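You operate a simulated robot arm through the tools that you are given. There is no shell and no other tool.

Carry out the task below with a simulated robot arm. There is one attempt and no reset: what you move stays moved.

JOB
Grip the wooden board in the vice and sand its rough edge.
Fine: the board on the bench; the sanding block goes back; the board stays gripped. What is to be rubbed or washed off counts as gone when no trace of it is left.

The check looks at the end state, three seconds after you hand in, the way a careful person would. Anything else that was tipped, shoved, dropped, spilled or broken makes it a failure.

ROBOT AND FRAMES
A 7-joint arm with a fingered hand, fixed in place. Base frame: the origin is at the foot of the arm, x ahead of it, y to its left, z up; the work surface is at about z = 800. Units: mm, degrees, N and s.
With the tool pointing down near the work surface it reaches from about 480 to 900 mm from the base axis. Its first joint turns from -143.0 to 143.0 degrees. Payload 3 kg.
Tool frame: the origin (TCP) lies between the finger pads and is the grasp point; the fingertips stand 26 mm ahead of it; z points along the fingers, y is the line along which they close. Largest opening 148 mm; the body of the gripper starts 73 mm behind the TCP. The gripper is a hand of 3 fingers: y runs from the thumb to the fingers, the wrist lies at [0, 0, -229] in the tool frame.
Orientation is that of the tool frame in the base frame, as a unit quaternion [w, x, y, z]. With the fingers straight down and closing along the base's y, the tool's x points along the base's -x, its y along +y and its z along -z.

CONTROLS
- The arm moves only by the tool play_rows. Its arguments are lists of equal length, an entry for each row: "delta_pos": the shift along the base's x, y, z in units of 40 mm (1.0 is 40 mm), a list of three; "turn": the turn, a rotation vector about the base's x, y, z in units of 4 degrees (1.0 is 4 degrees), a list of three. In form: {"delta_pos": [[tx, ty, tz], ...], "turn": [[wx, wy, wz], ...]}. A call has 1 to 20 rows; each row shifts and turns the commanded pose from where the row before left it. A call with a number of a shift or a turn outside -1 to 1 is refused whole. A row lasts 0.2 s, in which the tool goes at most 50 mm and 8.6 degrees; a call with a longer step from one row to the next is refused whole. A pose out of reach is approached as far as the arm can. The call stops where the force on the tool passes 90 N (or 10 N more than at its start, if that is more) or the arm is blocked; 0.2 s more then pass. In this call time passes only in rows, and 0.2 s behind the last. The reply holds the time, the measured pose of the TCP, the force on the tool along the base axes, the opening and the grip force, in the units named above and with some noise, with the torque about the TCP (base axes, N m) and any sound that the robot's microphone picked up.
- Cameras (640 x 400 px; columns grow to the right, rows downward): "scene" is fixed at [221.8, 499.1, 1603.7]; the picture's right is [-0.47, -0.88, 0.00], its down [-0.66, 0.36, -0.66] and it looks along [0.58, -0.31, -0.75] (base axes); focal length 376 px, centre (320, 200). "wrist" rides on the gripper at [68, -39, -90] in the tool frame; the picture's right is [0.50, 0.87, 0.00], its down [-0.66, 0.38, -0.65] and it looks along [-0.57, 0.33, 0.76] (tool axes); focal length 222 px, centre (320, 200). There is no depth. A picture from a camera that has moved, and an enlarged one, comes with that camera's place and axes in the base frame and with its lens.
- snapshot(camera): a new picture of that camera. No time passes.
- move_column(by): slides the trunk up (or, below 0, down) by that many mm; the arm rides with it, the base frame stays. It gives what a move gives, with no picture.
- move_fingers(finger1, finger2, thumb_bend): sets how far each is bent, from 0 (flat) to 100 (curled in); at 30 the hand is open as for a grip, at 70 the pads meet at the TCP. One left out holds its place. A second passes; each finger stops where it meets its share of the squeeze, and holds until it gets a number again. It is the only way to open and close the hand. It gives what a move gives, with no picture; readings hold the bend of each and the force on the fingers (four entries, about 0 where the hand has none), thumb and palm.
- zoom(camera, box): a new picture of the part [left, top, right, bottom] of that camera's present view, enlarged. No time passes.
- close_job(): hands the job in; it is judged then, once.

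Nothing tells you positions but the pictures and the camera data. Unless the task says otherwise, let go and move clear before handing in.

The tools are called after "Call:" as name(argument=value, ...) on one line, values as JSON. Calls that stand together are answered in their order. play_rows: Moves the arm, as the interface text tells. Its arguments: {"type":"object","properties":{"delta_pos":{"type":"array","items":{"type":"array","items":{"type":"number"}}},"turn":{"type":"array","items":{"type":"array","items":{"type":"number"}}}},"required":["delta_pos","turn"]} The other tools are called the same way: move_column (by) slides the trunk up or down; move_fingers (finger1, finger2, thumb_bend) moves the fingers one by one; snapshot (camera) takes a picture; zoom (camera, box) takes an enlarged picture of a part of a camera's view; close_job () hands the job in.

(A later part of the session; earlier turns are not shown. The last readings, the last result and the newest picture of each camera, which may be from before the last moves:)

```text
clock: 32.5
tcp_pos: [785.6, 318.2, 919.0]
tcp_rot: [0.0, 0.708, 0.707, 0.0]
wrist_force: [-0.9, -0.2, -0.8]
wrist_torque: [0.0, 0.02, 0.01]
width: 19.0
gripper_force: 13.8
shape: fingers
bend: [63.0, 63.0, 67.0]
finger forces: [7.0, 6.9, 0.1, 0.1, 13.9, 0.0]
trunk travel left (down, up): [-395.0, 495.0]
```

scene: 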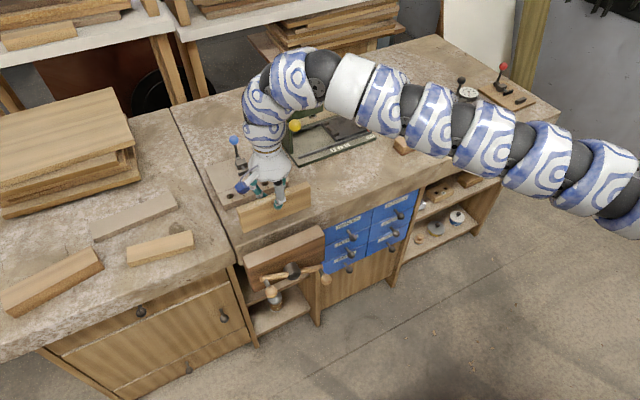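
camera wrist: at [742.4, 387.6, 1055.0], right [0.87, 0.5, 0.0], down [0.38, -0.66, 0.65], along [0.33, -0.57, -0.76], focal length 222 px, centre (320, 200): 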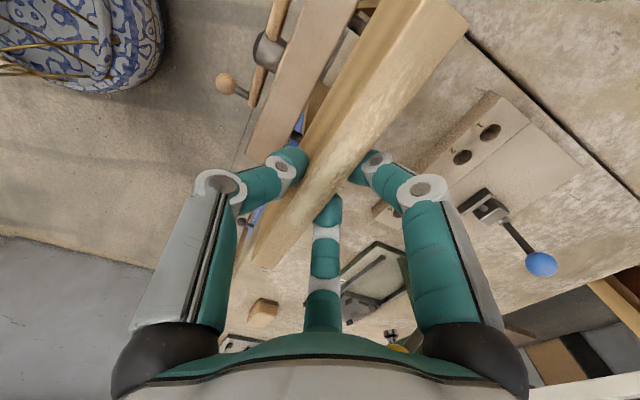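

Call:
snapshot(camera="wrist")

Call:
zoom(camera="wrist", box=[230, 0, 480, 156])

Call:
zoom(camera="scene", box=[220, 170, 340, 265])

```text
taken
camera wrist: at [746.6, 385.8, 1010.6], right [0.87, 0.5, 0.0], down [0.38, -0.66, 0.65], along [0.33, -0.57, -0.76], focal length 222 px, centre (320, 200)
```

wrist: 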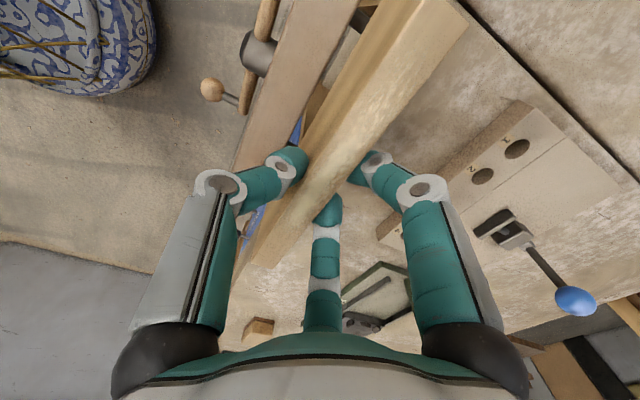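

```text
2.56 times, centred on (355, 78) of wrist
camera zoom: at [746.6, 385.8, 1010.6], right [0.87, 0.5, 0.0], down [0.38, -0.66, 0.65], along [0.33, -0.57, -0.76], focal length 569 px, centre (230, 512)
```

zoom: 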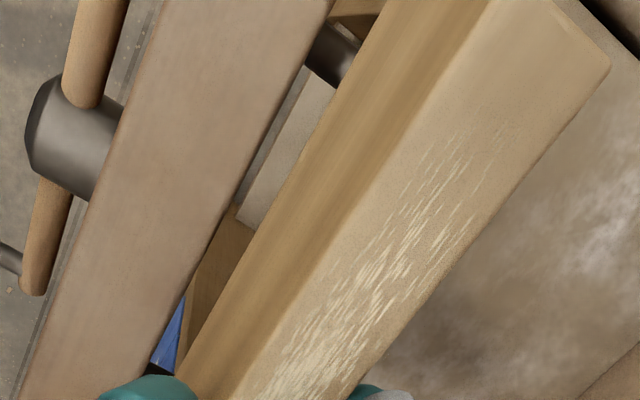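

```text
4.21 times, centred on (280, 218) of scene
camera zoom: at [221.8, 499.1, 1603.7], right [-0.47, -0.88, 0.0], down [-0.66, 0.36, -0.66], along [0.58, -0.31, -0.75], focal length 1582 px, centre (488, 126)
```

zoom: 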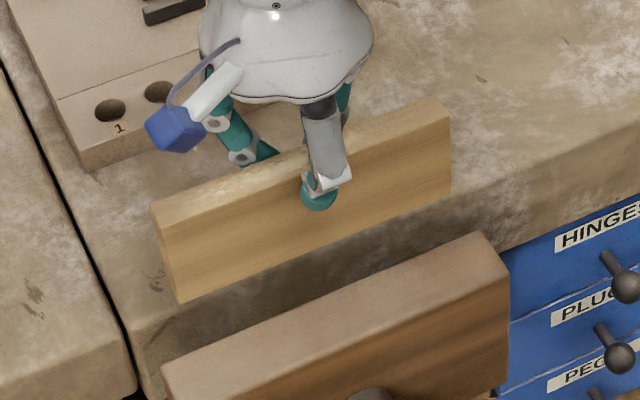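

The board is lined up: faces at x≈777–796, and the gap is x≈771–801. I'll lower it in short steps, watching the forces.

Call:
play_rows(delta_pos=[[0, 0.03, -0.3], [0, 0, -0.3], [0, 0, -0.2], [0, 0, -0.2], [0, 0, -0.2]], turn=[[0, 0, 0], [0, 0, 0], [0, 0, 0], [0, 0, 0], [0, 0, 0]])

Call:
zoom(camera="wrist", box=[230, 0, 480, 156])

Call:
zoom(camera="scene", box=[220, 170, 340, 265])

```text
clock: 33.7
tcp_pos: [786.5, 319.5, 873.0]
tcp_rot: [0.0, 0.707, 0.707, 0.0]
wrist_force: [-0.1, 0.3, 0.0]
wrist_torque: [-0.04, 0.04, -0.01]
width: 19.0
gripper_force: 13.8
shape: fingers
bend: [63.0, 63.0, 67.0]
finger forces: [6.9, 7.0, 0.1, 0.0, 13.9, 0.1]
trunk travel left (down, up): [-395.0, 495.0]
```

```text
2.56 times, centred on (355, 78) of wrist
camera zoom: at [746.7, 388.8, 963.5], right [0.87, 0.5, 0.0], down [0.38, -0.66, 0.65], along [0.33, -0.57, -0.76], focal length 569 px, centre (230, 512)
```

zoom: 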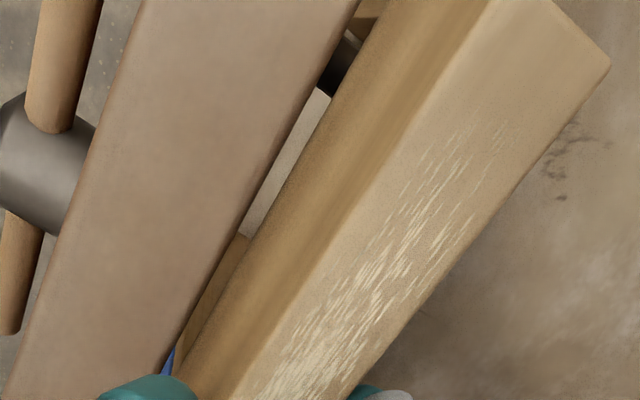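

```text
4.21 times, centred on (280, 218) of scene
camera zoom: at [221.8, 499.1, 1603.7], right [-0.47, -0.88, 0.0], down [-0.66, 0.36, -0.66], along [0.58, -0.31, -0.75], focal length 1582 px, centre (488, 126)
```

zoom: 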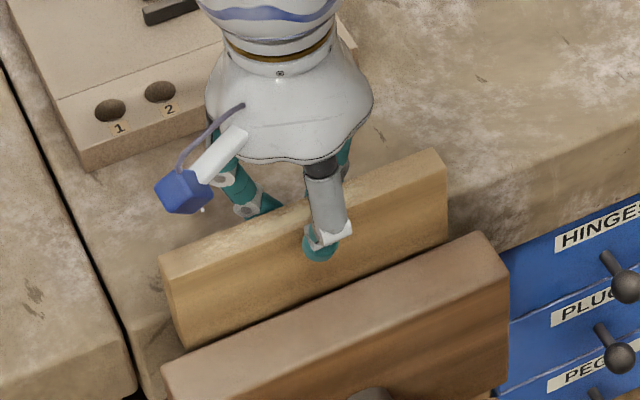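

Call:
play_rows(delta_pos=[[0, 0, -0.15], [0, 0, -0.15], [0, 0, -0.15], [0, 0, -0.1], [0, 0, -0.05]], turn=[[0, 0, 0], [0, 0, 0], [0, 0, 0], [0, 0, 0], [0, 0, 0]])

Call:
zoom(camera="scene", box=[220, 170, 340, 265])

Call:
zoom(camera="wrist", box=[230, 0, 480, 156])

```text
clock: 34.9
tcp_pos: [784.9, 320.4, 847.4]
tcp_rot: [0.0, 0.707, 0.707, 0.0]
wrist_force: [-0.5, 0.3, -1.5]
wrist_torque: [0.0, -0.02, -0.02]
width: 18.8
gripper_force: 14.0
shape: fingers
bend: [63.0, 63.0, 67.0]
finger forces: [6.9, 6.9, 0.0, 0.0, 13.9, 0.0]
trunk travel left (down, up): [-395.0, 495.0]
```

```text
4.21 times, centred on (280, 218) of scene
camera zoom: at [221.8, 499.1, 1603.7], right [-0.47, -0.88, 0.0], down [-0.66, 0.36, -0.66], along [0.58, -0.31, -0.75], focal length 1582 px, centre (488, 126)
```

zoom: 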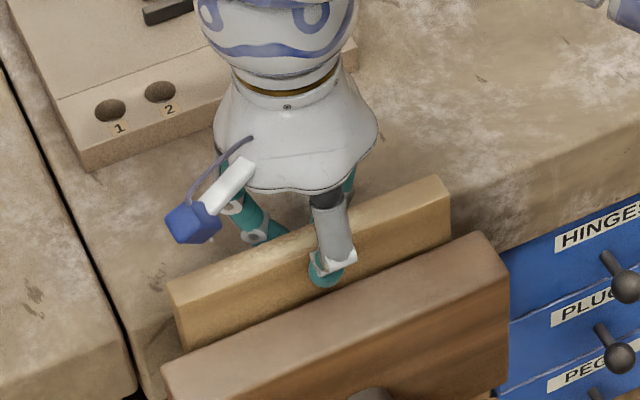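

```text
2.56 times, centred on (355, 78) of wrist
camera zoom: at [745.8, 387.8, 938.0], right [0.87, 0.5, 0.0], down [0.38, -0.66, 0.65], along [0.33, -0.57, -0.76], focal length 569 px, centre (230, 512)
```

zoom: 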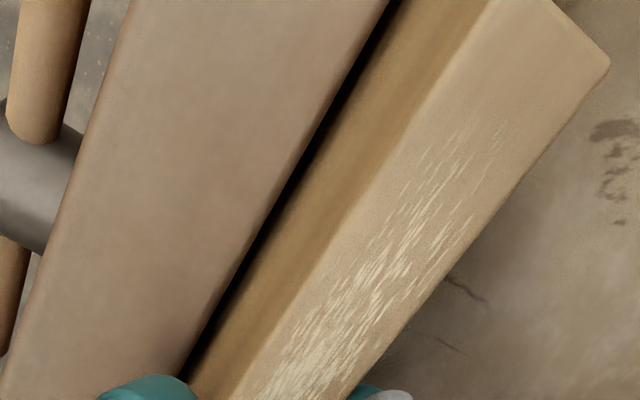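

Call:
play_rows(delta_pos=[[0, 0, -0.08], [0, 0, -0.08], [0, 0, -0.05]], turn=[[0, 0, 0], [0, 0, 0], [0, 0, 0]])

```text
clock: 35.7
tcp_pos: [783.9, 320.2, 840.7]
tcp_rot: [0.0, 0.707, 0.707, 0.0]
wrist_force: [-0.6, -0.5, -0.6]
wrist_torque: [0.01, 0.0, -0.02]
width: 18.5
gripper_force: 14.3
shape: fingers
bend: [63.0, 63.0, 67.0]
finger forces: [6.8, 7.0, 0.0, 0.0, 13.9, 0.0]
trunk travel left (down, up): [-395.0, 495.0]
```

Call:
play_rows(delta_pos=[[0, 0, -0.06], [0, 0, -0.06]], turn=[[0, 0, 0], [0, 0, 0]])

Call:
zoom(camera="scene", box=[220, 170, 340, 265])

```text
clock: 36.3
tcp_pos: [785.6, 320.5, 836.8]
tcp_rot: [0.0, 0.707, 0.707, 0.0]
wrist_force: [0.1, -0.2, -1.0]
wrist_torque: [0.03, -0.02, 0.02]
width: 18.6
gripper_force: 13.7
shape: fingers
bend: [63.0, 63.0, 67.0]
finger forces: [7.0, 7.0, 0.0, 0.1, 14.0, 0.1]
trunk travel left (down, up): [-395.0, 495.0]
```

```text
4.21 times, centred on (280, 218) of scene
camera zoom: at [221.8, 499.1, 1603.7], right [-0.47, -0.88, 0.0], down [-0.66, 0.36, -0.66], along [0.58, -0.31, -0.75], focal length 1582 px, centre (488, 126)
```

zoom: 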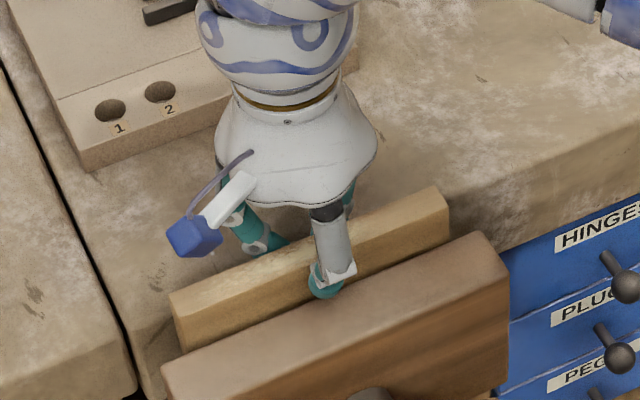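

Call:
play_rows(delta_pos=[[0, 0, -0.05], [0, 0, -0.05]], turn=[[0, 0, 0], [0, 0, 0]])

```text
clock: 36.9
tcp_pos: [786.2, 320.1, 832.3]
tcp_rot: [0.0, 0.707, 0.707, 0.001]
wrist_force: [1.2, -1.5, 9.9]
wrist_torque: [-0.01, -0.02, -0.03]
width: 18.0
gripper_force: 15.4
shape: fingers
bend: [63.0, 63.0, 68.0]
finger forces: [7.9, 8.0, 0.0, 0.1, 14.5, 0.0]
trunk travel left (down, up): [-395.0, 495.0]
```

I felt the board touch down on the rods (about 10 N). I'll release with a small opening and rise straight up.

Call:
move_fingers(finger1=57, finger2=57, thumb_bend=62)

Call:
zoom(camera="scene", box=[220, 170, 340, 265])

Call:
zoom(camera="wrist", box=[180, 0, 460, 200])

```text
clock: 37.9
tcp_pos: [784.2, 320.2, 832.3]
tcp_rot: [0.0, 0.707, 0.707, 0.001]
wrist_force: [0.1, 0.2, 14.4]
wrist_torque: [0.08, -0.22, 0.02]
width: 28.5
gripper_force: 7.0
shape: fingers
bend: [58.0, 59.0, 62.0]
finger forces: [8.7, 5.9, 0.0, 0.0, 0.0, 0.0]
trunk travel left (down, up): [-395.0, 495.0]
```

```text
4.21 times, centred on (280, 218) of scene
camera zoom: at [221.8, 499.1, 1603.7], right [-0.47, -0.88, 0.0], down [-0.66, 0.36, -0.66], along [0.58, -0.31, -0.75], focal length 1582 px, centre (488, 126)
```

zoom: 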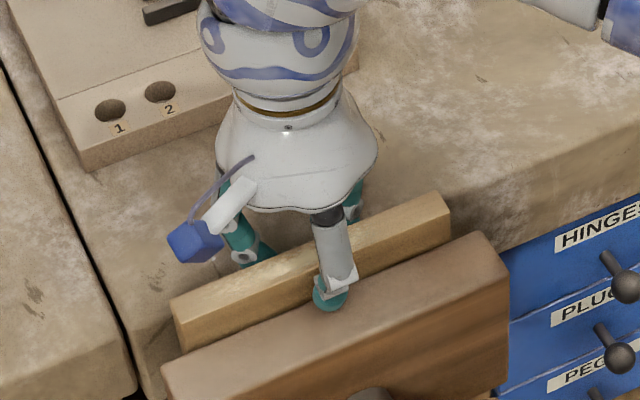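

```text
2.00 times, centred on (320, 100) of wrist
camera zoom: at [745.3, 389.0, 922.9], right [0.87, 0.5, 0.0], down [0.38, -0.66, 0.65], along [0.33, -0.57, -0.76], focal length 444 px, centre (320, 400)
```

zoom: 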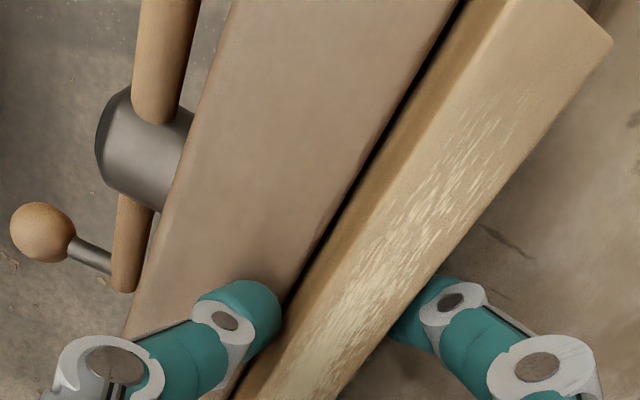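

The wrist reads 14 N upward, so the fingers seem to press on the bench as they open. I'll rise a little.

Call:
play_rows(delta_pos=[[0, 0, 0.1]], turn=[[0, 0, 0]])

Call:
zoom(camera="wrist", box=[180, 0, 460, 200])

```text
clock: 38.3
tcp_pos: [783.6, 320.2, 834.8]
tcp_rot: [-0.001, 0.707, 0.707, 0.0]
wrist_force: [0.2, 0.6, 0.4]
wrist_torque: [-0.02, -0.02, -0.01]
width: 32.6
gripper_force: 0.1
shape: fingers
bend: [56.0, 56.0, 62.0]
finger forces: [0.0, 0.1, 0.0, 0.1, 0.0, 0.0]
trunk travel left (down, up): [-395.0, 495.0]
```

```text
2.00 times, centred on (320, 100) of wrist
camera zoom: at [744.6, 388.9, 924.4], right [0.87, 0.5, 0.0], down [0.38, -0.65, 0.65], along [0.33, -0.57, -0.76], focal length 444 px, centre (320, 400)
```

zoom: 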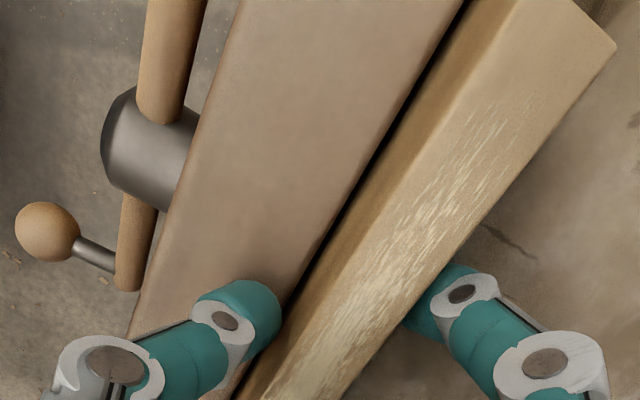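

Call:
play_rows(delta_pos=[[0, 0, 0.15], [0, 0, 0.25], [0, 0, 0.5], [0, 0, 0.7], [0, 0, 0.8]], turn=[[0, 0, 0], [0, 0, 0], [0, 0, 0], [0, 0, 0], [0, 0, 0]])

Call:
snapshot(camera="wrist")

Call:
zoom(camera="scene", box=[220, 170, 340, 265])

```text
clock: 39.5
tcp_pos: [777.0, 313.0, 924.2]
tcp_rot: [-0.001, 0.708, 0.707, -0.004]
wrist_force: [1.0, 0.0, 3.9]
wrist_torque: [0.01, 0.1, -0.03]
width: 33.2
gripper_force: 0.1
shape: fingers
bend: [56.0, 56.0, 62.0]
finger forces: [0.0, 0.1, 0.0, 0.0, 0.1, 0.0]
out of reach, approached as far as the arm can: row 5
trunk travel left (down, up): [-395.0, 495.0]
```

```text
taken
camera wrist: at [739.1, 381.6, 1014.7], right [0.87, 0.5, -0.01], down [0.38, -0.65, 0.65], along [0.32, -0.57, -0.76], focal length 222 px, centre (320, 200)
```

wrist: 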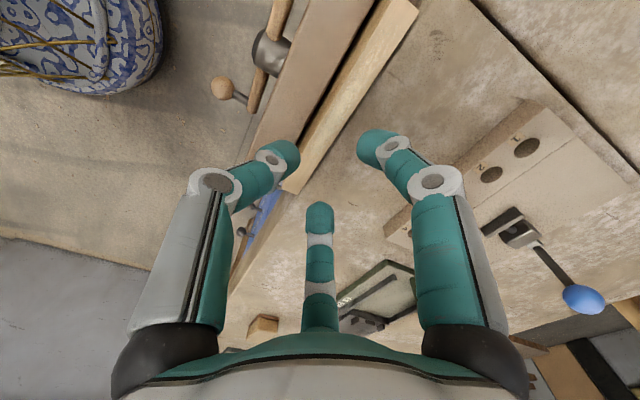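

```text
4.21 times, centred on (280, 218) of scene
camera zoom: at [221.8, 499.1, 1603.7], right [-0.47, -0.88, 0.0], down [-0.66, 0.36, -0.66], along [0.58, -0.31, -0.75], focal length 1582 px, centre (488, 126)
```

zoom: 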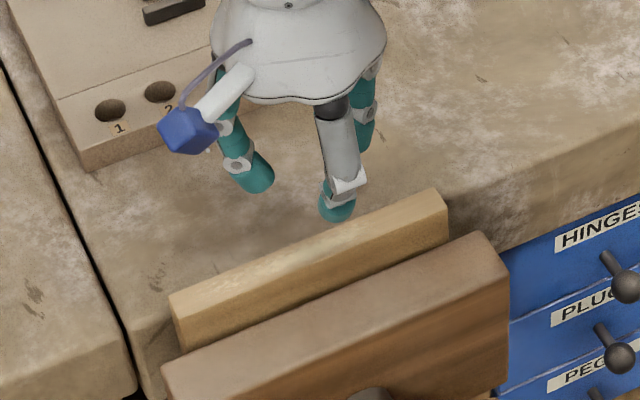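

The board stands cleanly in the gap. Next is the handle: ball knobs near (662, 245, 700) and (664, 399, 760), about 32 mm across, on a roughly 82 mm radius around the screw axis. I'll back off and turn the hand to point along +x.

Call:
play_rows(delta_pos=[[-0.78, 0, 0.35], [-0.78, 0, 0.35], [-0.78, 0, 0.35], [-0.78, 0, 0.35], [-0.78, 0, 0.35]], turn=[[0, 0, 0], [0, 0, 0], [0, 0, 0], [0, 0, 0], [0, 0, 0]])

Call:
play_rows(delta_pos=[[0, 0, 0], [0, 0, 0], [0, 0, 0], [0, 0, 0], [0, 0, 0], [0, 0, 0], [0, 0, 0], [0, 0, 0], [0, 0, 0], [0, 0, 0], [0, 0, 0]], turn=[[0, -1, 0], [0, -1, 0], [0, -1, 0], [0, -1, 0], [0, -1, 0], [0, -1, 0], [0, -1, 0], [0, -1, 0], [0, -1, 0], [0, -1, 0], [0, -1, 0]])

Call:
snapshot(camera="scene")

Call:
snapshot(camera="wrist")

```text
clock: 40.9
tcp_pos: [648.7, 278.7, 998.3]
tcp_rot: [-0.001, 0.728, 0.685, 0.0]
wrist_force: [0.5, -1.4, -1.1]
wrist_torque: [0.04, 0.06, -0.02]
width: 33.2
gripper_force: 0.1
shape: fingers
bend: [56.0, 56.0, 62.0]
finger forces: [0.0, 0.0, 0.0, 0.1, 0.0, 0.0]
trunk travel left (down, up): [-395.0, 495.0]
stopped in row 5: the arm was blocked; the commanded pose is now the measured one
```

```text
clock: 43.3
tcp_pos: [647.0, 281.9, 999.7]
tcp_rot: [0.024, 0.726, 0.687, 0.024]
wrist_force: [-0.1, 0.6, -0.3]
wrist_torque: [-0.02, -0.01, -0.01]
width: 33.4
gripper_force: 0.0
shape: fingers
bend: [56.0, 56.0, 62.0]
finger forces: [0.0, 0.0, 0.0, 0.1, 0.0, 0.0]
out of reach, approached as far as the arm can: row 2, 3, 4, 5, 6, 7, 8, 9, 10, 11
trunk travel left (down, up): [-395.0, 495.0]
```

```text
taken
```

scene: 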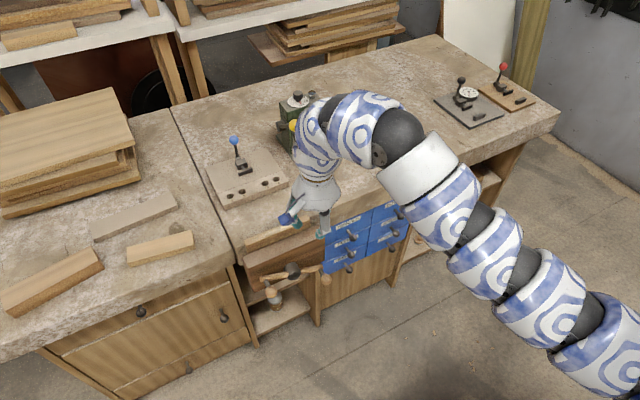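

```text
taken
camera wrist: at [605.3, 353.2, 1087.6], right [0.89, 0.45, 0.06], down [0.29, -0.68, 0.68], along [0.35, -0.58, -0.73], focal length 222 px, centre (320, 200)
```

wrist: 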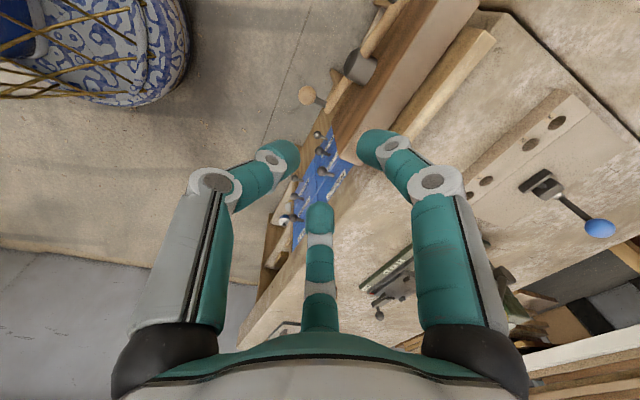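

The arm hit a joint limit here, likely from the hand's yaw. I'll turn the hand back toward its starting yaw and try again.

Call:
play_rows(delta_pos=[[0.1, 0, 0.1], [0.1, 0, 0.1], [0.1, 0, 0.1], [0, 0, 0], [0, 0, 0], [0, 0, 0], [0, 0, 0], [0, 0, 0], [0, 0, 0], [0, 0, 0], [0, 0, 0], [0, 0, 0], [0, 0, 0], [0, 0, 0], [0, 0, 0], [0, 0, 0], [0, 0, 0], [0, 0, 0], [0, 0, 0], [0, 0, 0]], turn=[[0, 0.5, 0], [0, 0.3, 0], [0, 0, 0], [0, 0, 1], [0, 0, 1], [0, 0, 1], [0, 0, 1], [0, 0, 1], [0, 0, 1], [0, 0, 1], [0, 0, 1], [0, 0, 1], [0, 0, 1], [0, 0, 1], [0, 0, 1], [0, 0, 1], [0, 0, 1], [0, 0, 1], [0, 0, 1], [0, 0, 1]])

Call:
snapshot(camera="scene")

```text
clock: 47.5
tcp_pos: [659.8, 281.0, 1010.1]
tcp_rot: [0.002, 0.218, 0.976, 0.006]
wrist_force: [0.5, -0.2, 0.3]
wrist_torque: [-0.01, 0.02, -0.03]
width: 33.2
gripper_force: 0.0
shape: fingers
bend: [56.0, 56.0, 62.0]
finger forces: [0.1, 0.0, 0.1, 0.0, 0.0, 0.0]
trunk travel left (down, up): [-395.0, 495.0]
```

```text
taken
```

scene: 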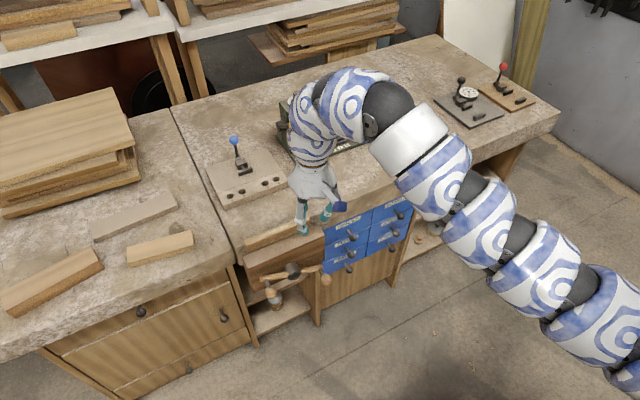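

Call:
play_rows(delta_pos=[[0, 0, 0], [0, 0, 0], [0, 0, 0], [0, 0, 0], [0, 0, 0], [0, 0, 0], [0, 0, 0], [0, 0, 0], [0, 0, 0], [0, 0, 0], [0, 0, 0], [0, 0, 0]], turn=[[0, 0, 1], [0, 0, 1], [0, 0, 1], [0, 0, 1], [0, 0, 1], [0, 0, 1], [0, -1, 0], [0, -1, 0], [0, -1, 0], [0, -1, 0], [0, -1, 0], [0, -1, 0]])

Call:
snapshot(camera="scene")

```text
clock: 50.1
tcp_pos: [654.8, 288.8, 1011.9]
tcp_rot: [0.068, 0.009, 0.998, 0.006]
wrist_force: [0.0, 0.5, 0.4]
wrist_torque: [-0.01, -0.01, 0.01]
width: 33.4
gripper_force: 0.0
shape: fingers
bend: [56.0, 56.0, 62.0]
finger forces: [0.0, 0.0, 0.0, 0.0, 0.0, 0.1]
out of reach, approached as far as the arm can: row 8, 9, 10, 11, 12
trunk travel left (down, up): [-395.0, 495.0]
```

```text
taken
```

scene: 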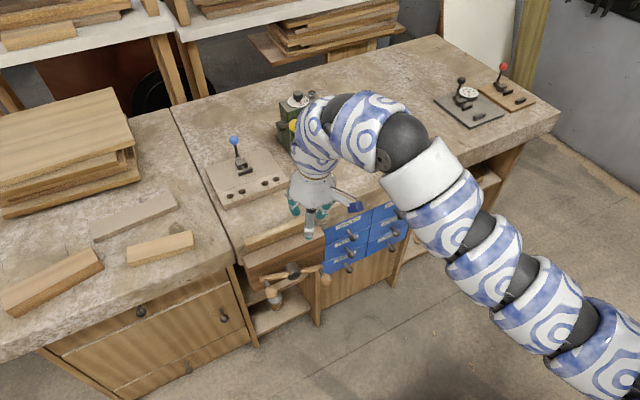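

With the hand pitched forward the arm runs into its limits at this low trunk height. I'll bring the trunk back up and test the pitch range nearer the handle's working height.

Call:
move_column(by=180)

Call:
play_rows(delta_pos=[[-0.1, 0, -0.5], [-0.1, 0, -0.5], [-0.1, 0, -0.5], [-0.1, 0, -0.5], [-0.1, 0, -0.5], [-0.1, 0, -0.5], [-0.1, 0, -0.5], [-0.1, 0, -0.5], [-0.1, 0, -0.5], [-0.1, 0, -0.5], [0, 0, -0.4], [0, 0, -0.4]], turn=[[0, 0, 0], [0, 0, 0], [0, 0, 0], [0, 0, 0], [0, 0, 0], [0, 0, 0], [0, 0, 0], [0, 0, 0], [0, 0, 0], [0, 0, 0], [0, 0, 0], [0, 0, 0]])

Call:
play_rows(delta_pos=[[0, 0, 0], [0, 0, 0], [0, 0, 0], [0, 0, 0], [0, 0, 0], [0, 0, 0], [0, 0, 0], [0, 0, 0], [0, 0, 0], [0, 0, 0], [0, 0, 0]], turn=[[0, -1, 0], [0, -1, 0], [0, -1, 0], [0, -1, 0], [0, -1, 0], [0, -1, 0], [0, -1, 0], [0, -1, 0], [0, -1, 0], [0, -1, 0], [0, -1, 0]])

Call:
snapshot(camera="scene")

```text
clock: 52.1
tcp_pos: [655.1, 288.4, 1192.3]
tcp_rot: [0.068, 0.009, 0.998, 0.006]
wrist_force: [-0.4, -0.6, -0.2]
wrist_torque: [-0.02, -0.01, 0.01]
width: 33.4
gripper_force: 0.0
shape: fingers
bend: [56.0, 56.0, 62.0]
finger forces: [0.1, 0.0, 0.0, 0.1, 0.0, 0.0]
trunk travel left (down, up): [-575.0, 315.0]
```

```text
clock: 54.7
tcp_pos: [654.4, 291.1, 1186.4]
tcp_rot: [0.068, 0.006, 0.998, 0.004]
wrist_force: [0.4, 0.4, -0.4]
wrist_torque: [-0.01, -0.02, 0.03]
width: 33.5
gripper_force: 0.0
shape: fingers
bend: [56.0, 56.0, 62.0]
finger forces: [0.0, 0.0, 0.1, 0.0, 0.0, 0.0]
out of reach, approached as far as the arm can: row 1, 2, 3, 4, 5, 6, 7, 8, 9, 10, 11, 12
trunk travel left (down, up): [-575.0, 315.0]
```

```text
clock: 57.1
tcp_pos: [654.7, 290.2, 1186.2]
tcp_rot: [0.068, 0.007, 0.998, 0.004]
wrist_force: [-0.2, 0.4, 0.2]
wrist_torque: [0.0, -0.02, 0.03]
width: 33.4
gripper_force: 0.1
shape: fingers
bend: [56.0, 56.0, 62.0]
finger forces: [0.0, 0.0, 0.0, 0.0, 0.1, 0.1]
out of reach, approached as far as the arm can: row 1, 2, 3, 4, 5, 6, 7, 8, 9, 10, 11
trunk travel left (down, up): [-575.0, 315.0]
```

```text
taken
```

scene: 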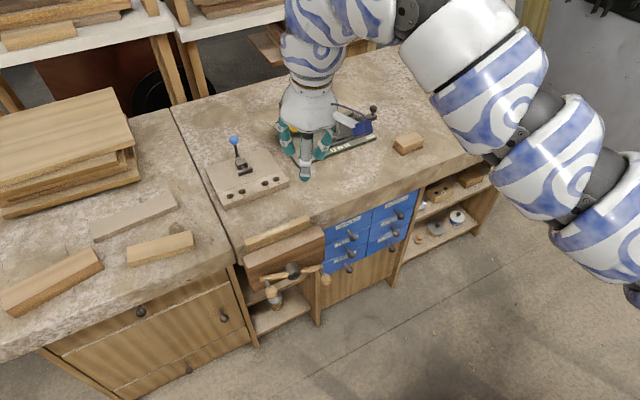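

The arm is sitting on a joint limit and won't go further this way. I'll straighten the tool, move outwards, and then go down.

Call:
play_rows(delta_pos=[[0.4, 0, 0], [0.4, 0, 0], [0.4, 0, 0], [0.4, 0, 0], [0.4, -0.2, 0], [0.3, -0.2, 0], [0, -0.2, -0.5], [0, -0.2, -0.5], [0, 0, -0.5], [0, 0, -0.5], [0, 0, -0.5], [0, 0, -0.5], [0, 0, -0.5], [0, 0, -0.5]], turn=[[0, 0.6, 0], [0, 0.6, 0], [0, 0.5, 0], [0, 0.2, 0], [0, 0, 0], [0, 0, 0], [0, 0, 0], [0, 0, 0], [0, 0, 0], [0, 0, 0], [0, 0, 0], [0, 0, 0], [0, 0, 0], [0, 0, 0]])

Call:
snapshot(camera="scene")

```text
clock: 60.1
tcp_pos: [745.4, 258.2, 1024.2]
tcp_rot: [0.002, 0.007, 1.0, 0.004]
wrist_force: [0.3, 0.1, 0.4]
wrist_torque: [0.0, -0.01, -0.02]
width: 33.2
gripper_force: 0.0
shape: fingers
bend: [56.0, 56.0, 62.0]
finger forces: [0.1, 0.0, 0.0, 0.0, 0.0, 0.0]
trunk travel left (down, up): [-575.0, 315.0]
```

```text
taken
```

scene: 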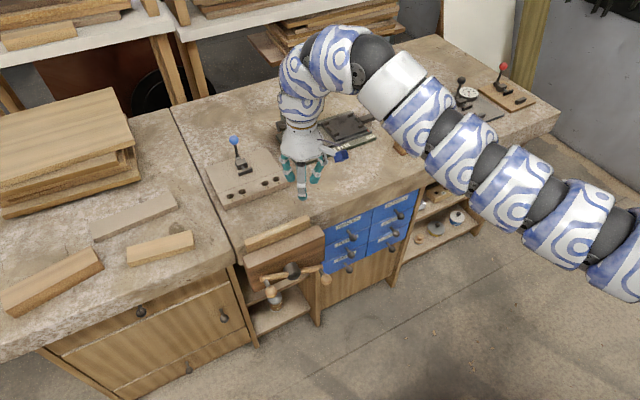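

Call:
play_rows(delta_pos=[[-0.2, 0, -0.3], [-0.2, 0, -0.3], [-0.2, 0, -0.3], [-0.2, 0, -0.3], [-0.2, 0, -0.3], [-0.2, 0, -0.3], [-0.2, 0, -0.3], [-0.2, 0, -0.3], [-0.2, 0, -0.3], [-0.2, 0, -0.3]], turn=[[0, 0, 0], [0, 0, 0], [0, 0, 0], [0, 0, 0], [0, 0, 0], [0, 0, 0], [0, 0, 0], [0, 0, 0], [0, 0, 0], [0, 0, 0]])

Call:
play_rows(delta_pos=[[0, 0, 0], [0, 0, 0], [0, 0, 0], [0, 0, 0], [0, 0, 0], [0, 0, 0], [0, 0, 0]], turn=[[0, -1, 0], [0, -1, 0], [0, -1, 0], [0, -1, 0], [0, -1, 0], [0, -1, 0], [0, -1, 0]])

Call:
snapshot(camera="scene")

```text
clock: 62.3
tcp_pos: [666.4, 259.2, 905.5]
tcp_rot: [0.002, 0.006, 1.0, 0.003]
wrist_force: [0.8, 0.2, 1.1]
wrist_torque: [0.0, 0.02, 0.04]
width: 33.7
gripper_force: 0.0
shape: fingers
bend: [56.0, 56.0, 62.0]
finger forces: [0.0, 0.0, 0.0, 0.0, 0.0, 0.0]
trunk travel left (down, up): [-575.0, 315.0]
```

```text
clock: 63.9
tcp_pos: [666.4, 258.5, 904.9]
tcp_rot: [0.244, 0.005, 0.97, 0.005]
wrist_force: [0.1, -1.1, 0.0]
wrist_torque: [-0.01, 0.02, 0.03]
width: 33.3
gripper_force: 0.0
shape: fingers
bend: [56.0, 56.0, 62.0]
finger forces: [0.1, 0.1, 0.1, 0.0, 0.1, 0.0]
trunk travel left (down, up): [-575.0, 315.0]
```

```text
taken
```

scene: 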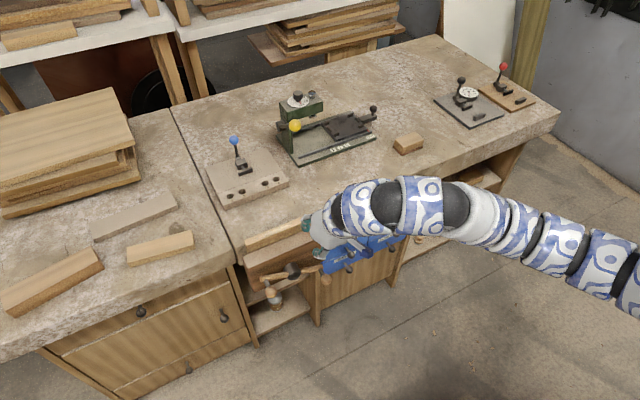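

At this height the pitch works (28° so far). I'll continue to horizontal.

Call:
play_rows(delta_pos=[[-0.2, 0, 0], [-0.2, 0, 0], [-0.2, 0, 0], [0, 0, 0], [0, 0, 0], [0, 0, 0], [0, 0, 0], [0, 0, 0], [0, 0, 0], [0, 0, 0], [0, 0, 0], [0, 0, 0], [0, 0, 0], [0, 0, 0], [0, 0, 0], [0, 0, 0]], turn=[[0, -1, 0], [0, -1, 0], [0, -1, 0], [0, -1, 0], [0, -1, 0], [0, -1, 0], [0, -1, 0], [0, -1, 0], [0, -1, 0], [0, -1, 0], [0, -1, 0], [0, -1, 0], [0, -1, 0], [0, -1, 0], [0, -1, 0], [0, -0.5, 0]])

Call:
snapshot(camera="scene")

Call:
snapshot(camera="wrist")

```text
clock: 67.3
tcp_pos: [641.5, 261.2, 904.8]
tcp_rot: [0.709, 0.002, 0.706, 0.009]
wrist_force: [-0.6, -0.1, -0.1]
wrist_torque: [0.01, -0.02, -0.02]
width: 33.5
gripper_force: 0.2
shape: fingers
bend: [56.0, 56.0, 62.0]
finger forces: [0.0, 0.0, 0.1, 0.0, 0.0, 0.0]
trunk travel left (down, up): [-575.0, 315.0]
```

```text
taken
```

scene: 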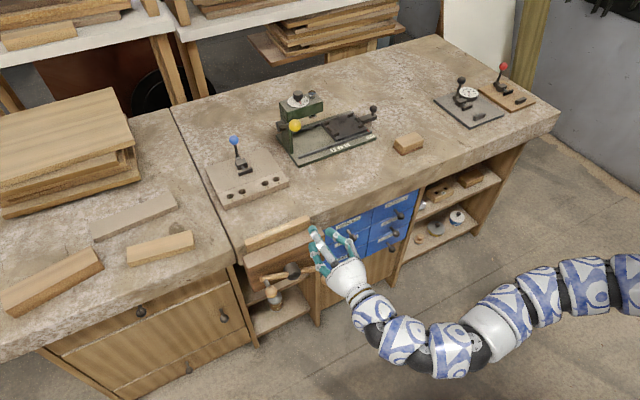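

```text
taken
camera wrist: at [552.8, 223.4, 836.8], right [0.0, 0.87, -0.49], down [-0.66, 0.36, 0.66], along [0.75, 0.32, 0.57], focal length 222 px, centre (320, 200)
```

wrist: 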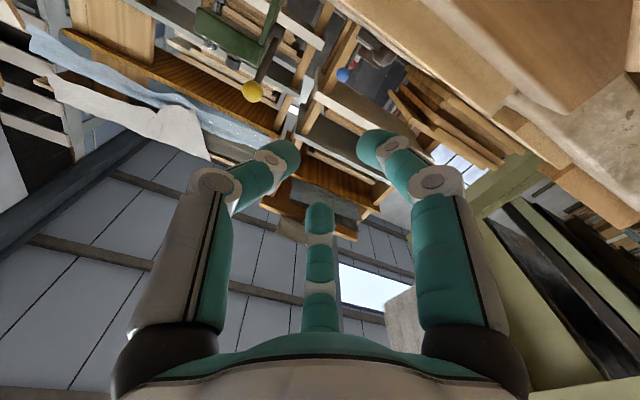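

The hand is horizontal and pointing at the vice. I'll open the fingers a little and line up in front of the left ball, about (662, 399, 760), staying short of it.

Call:
move_fingers(finger1=50, finger2=50, thumb_bend=50)

Call:
play_rows(delta_pos=[[-0.45, 0, 0], [-0.45, 0, 0], [-0.45, 0, 0], [0, 0.57, -0.6], [0, 0.57, -0.6], [0, 0.57, -0.6], [0, 0.57, -0.6], [0, 0.57, -0.6], [0, 0.57, -0.6], [0, 0, 0]], turn=[[0, 0, 0], [0, 0, 0], [0, 0, 0], [0, 0, 0], [0, 0, 0], [0, 0, 0], [0, 0, 0], [0, 0, 0], [0, 0, 0], [0, 0, 0]])

Call:
snapshot(camera="scene")

Call:
snapshot(camera="wrist")

```text
clock: 68.3
tcp_pos: [642.0, 260.8, 905.1]
tcp_rot: [0.708, 0.003, 0.706, 0.008]
wrist_force: [0.0, -0.8, 0.0]
wrist_torque: [0.01, 0.01, 0.01]
width: 61.6
gripper_force: 0.1
shape: fingers
bend: [50.0, 50.0, 50.0]
finger forces: [0.0, 0.1, 0.0, 0.0, 0.0, 0.0]
trunk travel left (down, up): [-575.0, 315.0]
```

```text
clock: 70.5
tcp_pos: [587.2, 395.9, 759.3]
tcp_rot: [0.708, 0.003, 0.706, 0.009]
wrist_force: [0.4, 0.5, 0.1]
wrist_torque: [0.04, 0.02, 0.03]
width: 62.1
gripper_force: 0.1
shape: fingers
bend: [50.0, 50.0, 50.0]
finger forces: [0.1, 0.0, 0.0, 0.0, 0.1, 0.0]
trunk travel left (down, up): [-575.0, 315.0]
```

```text
taken
```

scene: 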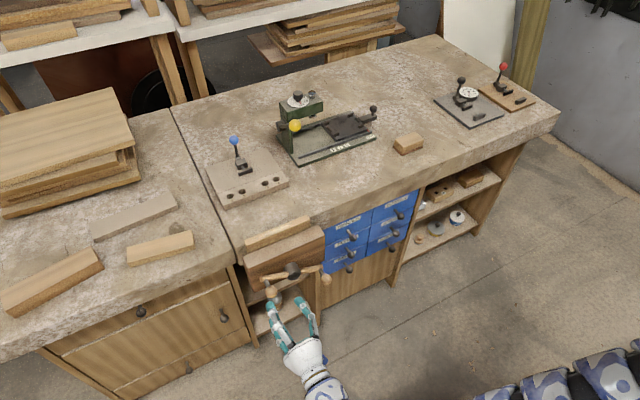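

```text
taken
camera wrist: at [497.4, 357.7, 691.8], right [-0.01, 0.87, -0.49], down [-0.66, 0.36, 0.66], along [0.75, 0.32, 0.57], focal length 222 px, centre (320, 200)
```

wrist: 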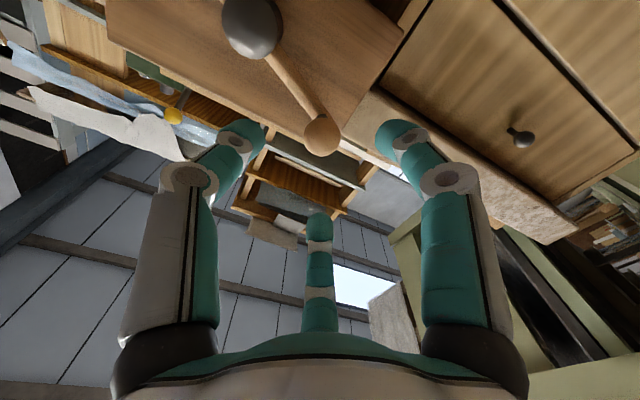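

Call:
zoom(camera="wrist", box=[200, 0, 400, 160])

Call:
zoom(camera="scene", box=[235, 240, 345, 340])

```text
2.50 times, centred on (300, 80) of wrist
camera zoom: at [497.4, 357.7, 691.8], right [-0.01, 0.87, -0.49], down [-0.66, 0.36, 0.66], along [0.75, 0.32, 0.57], focal length 555 px, centre (370, 500)
```

zoom: 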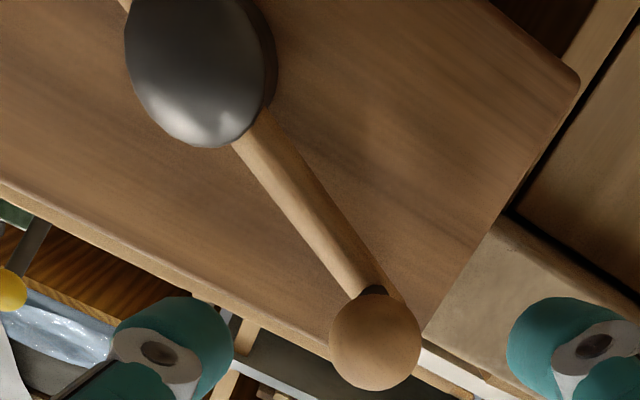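

```text
4.00 times, centred on (290, 290) of scene
camera zoom: at [221.8, 499.1, 1603.7], right [-0.47, -0.88, 0.0], down [-0.66, 0.36, -0.66], along [0.58, -0.31, -0.75], focal length 1503 px, centre (440, -160)
```

zoom: 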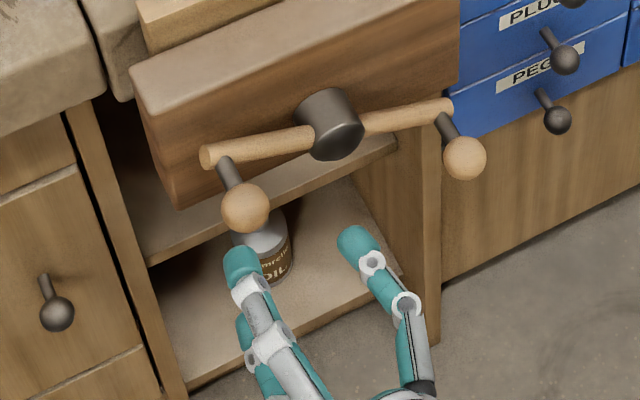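

The left ball is at about (666, 399, 758), radius 15, and the screw axis is at y≈322, z≈725. I'll move the open fingers around the ball.

Call:
play_rows(delta_pos=[[0.4, 0.08, -0.03], [0.4, 0, 0], [0.4, 0, 0], [0.3, 0, 0], [0.18, 0, 0]], turn=[[0, 0, 0], [0, 0, 0], [0, 0, 0], [0, 0, 0], [0, 0, 0]])

Call:
snapshot(camera="wrist")

Call:
zoom(camera="scene", box=[235, 240, 345, 340])

```text
clock: 71.7
tcp_pos: [655.9, 392.6, 767.6]
tcp_rot: [0.708, 0.003, 0.706, 0.007]
wrist_force: [0.6, 0.6, 0.7]
wrist_torque: [0.02, -0.03, 0.01]
width: 62.4
gripper_force: 0.2
shape: fingers
bend: [50.0, 50.0, 50.0]
finger forces: [0.0, 0.1, 0.1, 0.1, 0.0, 0.0]
out of reach, approached as far as the arm can: row 3, 4
trunk travel left (down, up): [-575.0, 315.0]
```

```text
taken
camera wrist: at [566.8, 355.3, 699.5], right [0.0, 0.87, -0.49], down [-0.66, 0.36, 0.66], along [0.75, 0.32, 0.57], focal length 222 px, centre (320, 200)
```

wrist: 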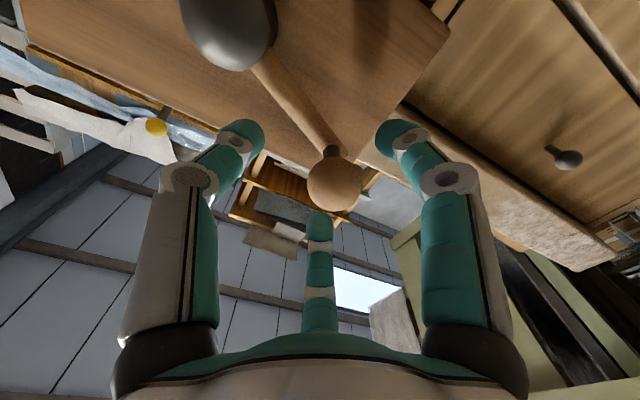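

```text
4.00 times, centred on (290, 290) of scene
camera zoom: at [221.8, 499.1, 1603.7], right [-0.47, -0.88, 0.0], down [-0.66, 0.36, -0.66], along [0.58, -0.31, -0.75], focal length 1503 px, centre (440, -160)
```

zoom: 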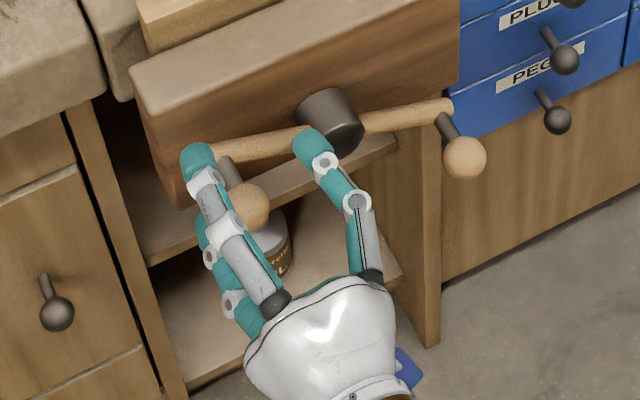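

I'm at the edge of reach with the trunk this high. I'll back off, lower the trunk somewhat, and come back in.

Call:
play_rows(delta_pos=[[-0.4, 0, 0], [-0.5, 0, 0], [-0.5, 0, 0], [-0.4, 0, 0.5], [0, 0, 0.6], [0, 0, 0.6], [0, 0, 0.6], [0, 0, 0.6]], turn=[[0, 0, 0], [0, 0, 0], [0, 0, 0], [0, 0, 0], [0, 0, 0], [0, 0, 0], [0, 0, 0], [0, 0, 0]])

Call:
move_column(by=-120)

Call:
snapshot(camera="scene")

```text
clock: 73.5
tcp_pos: [581.1, 391.1, 883.7]
tcp_rot: [0.708, 0.002, 0.706, 0.008]
wrist_force: [-0.7, -0.3, -0.6]
wrist_torque: [0.0, -0.05, 0.03]
width: 61.9
gripper_force: 0.1
shape: fingers
bend: [50.0, 50.0, 50.0]
finger forces: [0.1, 0.1, 0.0, 0.0, 0.1, 0.0]
trunk travel left (down, up): [-575.0, 315.0]
```

```text
clock: 75.0
tcp_pos: [580.8, 391.9, 764.8]
tcp_rot: [0.708, 0.003, 0.706, 0.007]
wrist_force: [-0.4, 0.1, -0.1]
wrist_torque: [0.0, 0.0, 0.01]
width: 62.1
gripper_force: 0.1
shape: fingers
bend: [50.0, 50.0, 50.0]
finger forces: [0.0, 0.0, 0.0, 0.1, 0.0, 0.1]
trunk travel left (down, up): [-455.0, 435.0]
```

```text
taken
```

scene: 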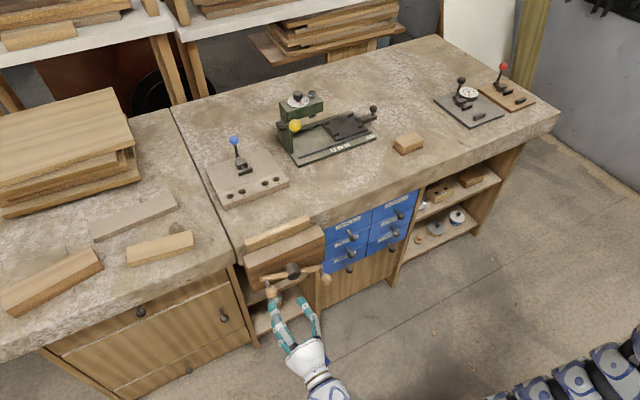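

Call:
play_rows(delta_pos=[[0.3, 0.18, -0.17], [0.4, 0, 0], [0.4, 0, 0], [0.4, 0, 0], [0.3, 0, 0], [0.07, 0, 0]], turn=[[0, 0, 0], [0, 0, 0], [0, 0, 0], [0, 0, 0], [0, 0, 0], [0, 0, 0]])

Call:
zoom(camera="wrist", box=[180, 80, 460, 260])

Call:
zoom(camera="scene", box=[235, 240, 345, 340])

```text
clock: 76.4
tcp_pos: [657.3, 400.0, 757.9]
tcp_rot: [0.708, 0.003, 0.706, 0.007]
wrist_force: [0.1, 0.0, 0.2]
wrist_torque: [-0.02, 0.01, 0.0]
width: 62.1
gripper_force: 0.0
shape: fingers
bend: [50.0, 50.0, 50.0]
finger forces: [0.0, 0.1, 0.0, 0.1, 0.0, 0.0]
trunk travel left (down, up): [-455.0, 435.0]
```

```text
2.22 times, centred on (320, 170) of wrist
camera zoom: at [566.8, 361.3, 690.1], right [-0.01, 0.87, -0.49], down [-0.66, 0.36, 0.66], along [0.75, 0.32, 0.57], focal length 494 px, centre (320, 267)
```

zoom: 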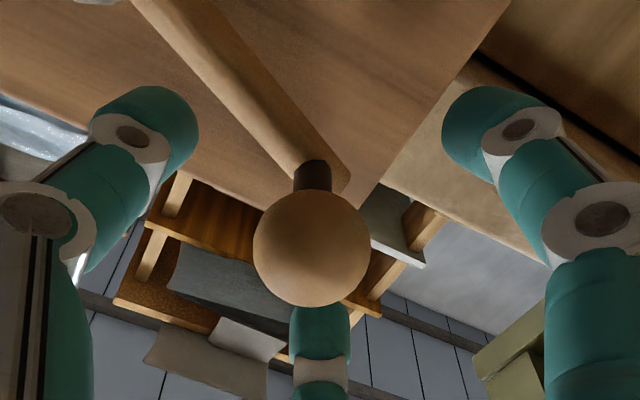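

```text
4.00 times, centred on (290, 290) of scene
camera zoom: at [221.8, 499.1, 1603.7], right [-0.47, -0.88, 0.0], down [-0.66, 0.36, -0.66], along [0.58, -0.31, -0.75], focal length 1503 px, centre (440, -160)
```

zoom: 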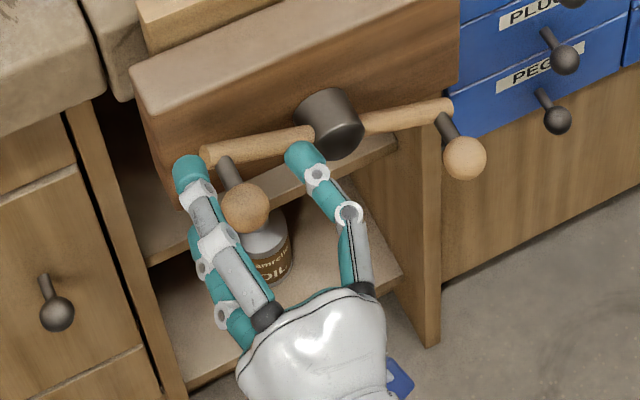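

The ball is inside the fingers. I'll close them to a loose cage.

Call:
move_fingers(finger1=57, finger2=57, thumb_bend=57)

Call:
zoom(camera="wrist", box=[180, 80, 460, 260])

Call:
zoom(camera="scene", box=[235, 240, 345, 340])

```text
clock: 77.4
tcp_pos: [656.3, 398.9, 758.4]
tcp_rot: [0.708, 0.003, 0.706, 0.008]
wrist_force: [-0.2, 0.0, 0.0]
wrist_torque: [0.02, 0.0, 0.0]
width: 43.1
gripper_force: 0.0
shape: fingers
bend: [56.0, 56.0, 56.0]
finger forces: [0.0, 0.0, 0.1, 0.0, 0.1, 0.0]
trunk travel left (down, up): [-455.0, 435.0]
```

```text
2.22 times, centred on (320, 170) of wrist
camera zoom: at [566.7, 361.2, 690.1], right [0.0, 0.87, -0.49], down [-0.66, 0.36, 0.66], along [0.75, 0.32, 0.57], focal length 494 px, centre (320, 267)
```

zoom: 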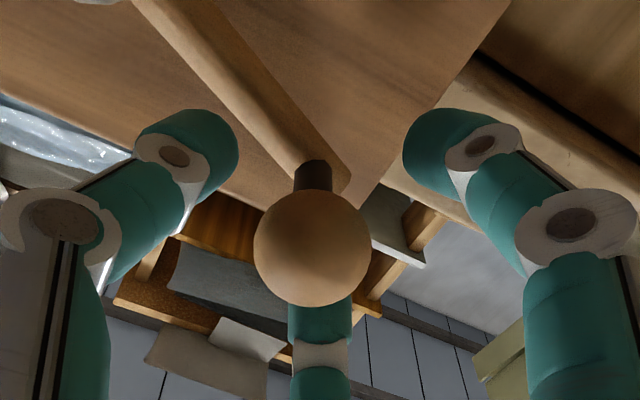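

```text
4.00 times, centred on (290, 290) of scene
camera zoom: at [221.8, 499.1, 1603.7], right [-0.47, -0.88, 0.0], down [-0.66, 0.36, -0.66], along [0.58, -0.31, -0.75], focal length 1503 px, centre (440, -160)
```

zoom: 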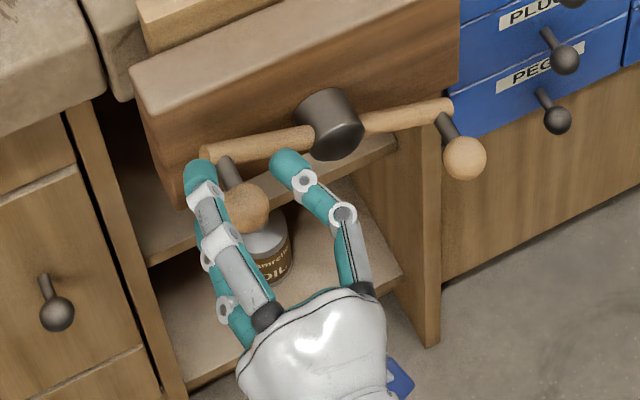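

Call:
move_fingers(finger1=58.5, finger2=58.5, thumb_bend=58.5)

```text
clock: 78.4
tcp_pos: [655.9, 397.9, 759.0]
tcp_rot: [0.708, 0.001, 0.706, 0.008]
wrist_force: [-0.2, -0.6, 0.4]
wrist_torque: [0.0, 0.01, 0.02]
width: 36.4
gripper_force: 0.0
shape: fingers
bend: [58.0, 58.0, 58.0]
finger forces: [0.1, 0.0, 0.1, 0.0, 0.0, 0.0]
trunk travel left (down, up): [-455.0, 435.0]
```

I'll turn clockwise as seen from the robot: up over the top, 30° first, checking forces and jaw motion.

Call:
play_rows(delta_pos=[[0, -0.096, 0.195], [0, -0.115, 0.186], [0, -0.135, 0.1725], [0, -0.1525, 0.156], [0, -0.1675, 0.1425]], turn=[[0, 0, 0], [0, 0, 0], [0, 0, 0], [0, 0, 0], [0, 0, 0]])

Call:
zoom(camera="scene", box=[235, 220, 345, 320])

Call:
zoom(camera="wrist", box=[180, 60, 460, 240])

```text
clock: 79.6
tcp_pos: [657.3, 371.2, 790.8]
tcp_rot: [0.708, 0.002, 0.706, 0.008]
wrist_force: [1.5, 2.7, -2.2]
wrist_torque: [0.06, -0.01, 0.0]
width: 42.8
gripper_force: 1.4
shape: fingers
bend: [55.0, 58.0, 58.0]
finger forces: [2.7, 0.0, 0.0, 0.0, 0.1, 0.1]
trunk travel left (down, up): [-455.0, 435.0]
```

```text
4.00 times, centred on (290, 270) of scene
camera zoom: at [221.8, 499.1, 1603.7], right [-0.47, -0.88, 0.0], down [-0.66, 0.36, -0.66], along [0.58, -0.31, -0.75], focal length 1503 px, centre (440, -80)
```

zoom: 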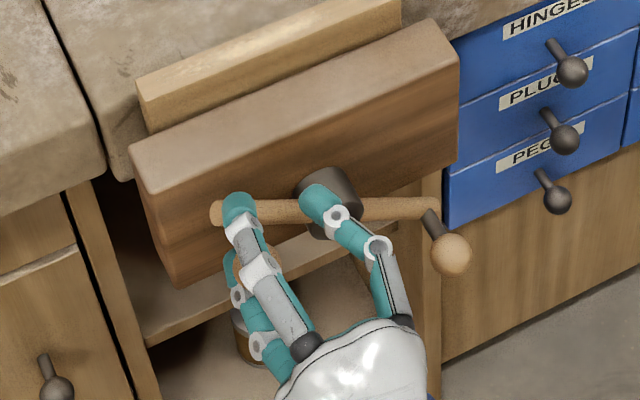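

```text
2.22 times, centred on (320, 150) of wrist
camera zoom: at [567.8, 334.0, 723.5], right [0.0, 0.87, -0.49], down [-0.66, 0.36, 0.66], along [0.75, 0.32, 0.57], focal length 494 px, centre (320, 311)
```

zoom: 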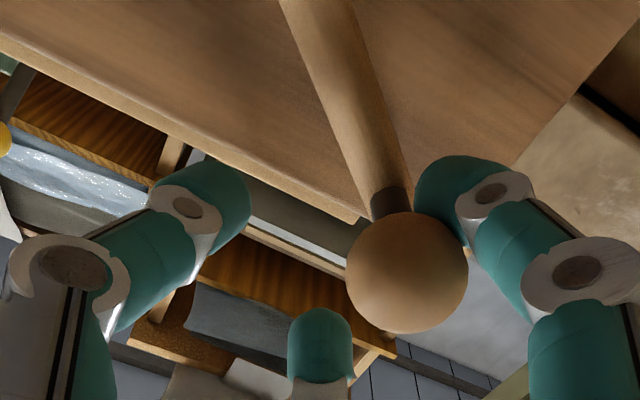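

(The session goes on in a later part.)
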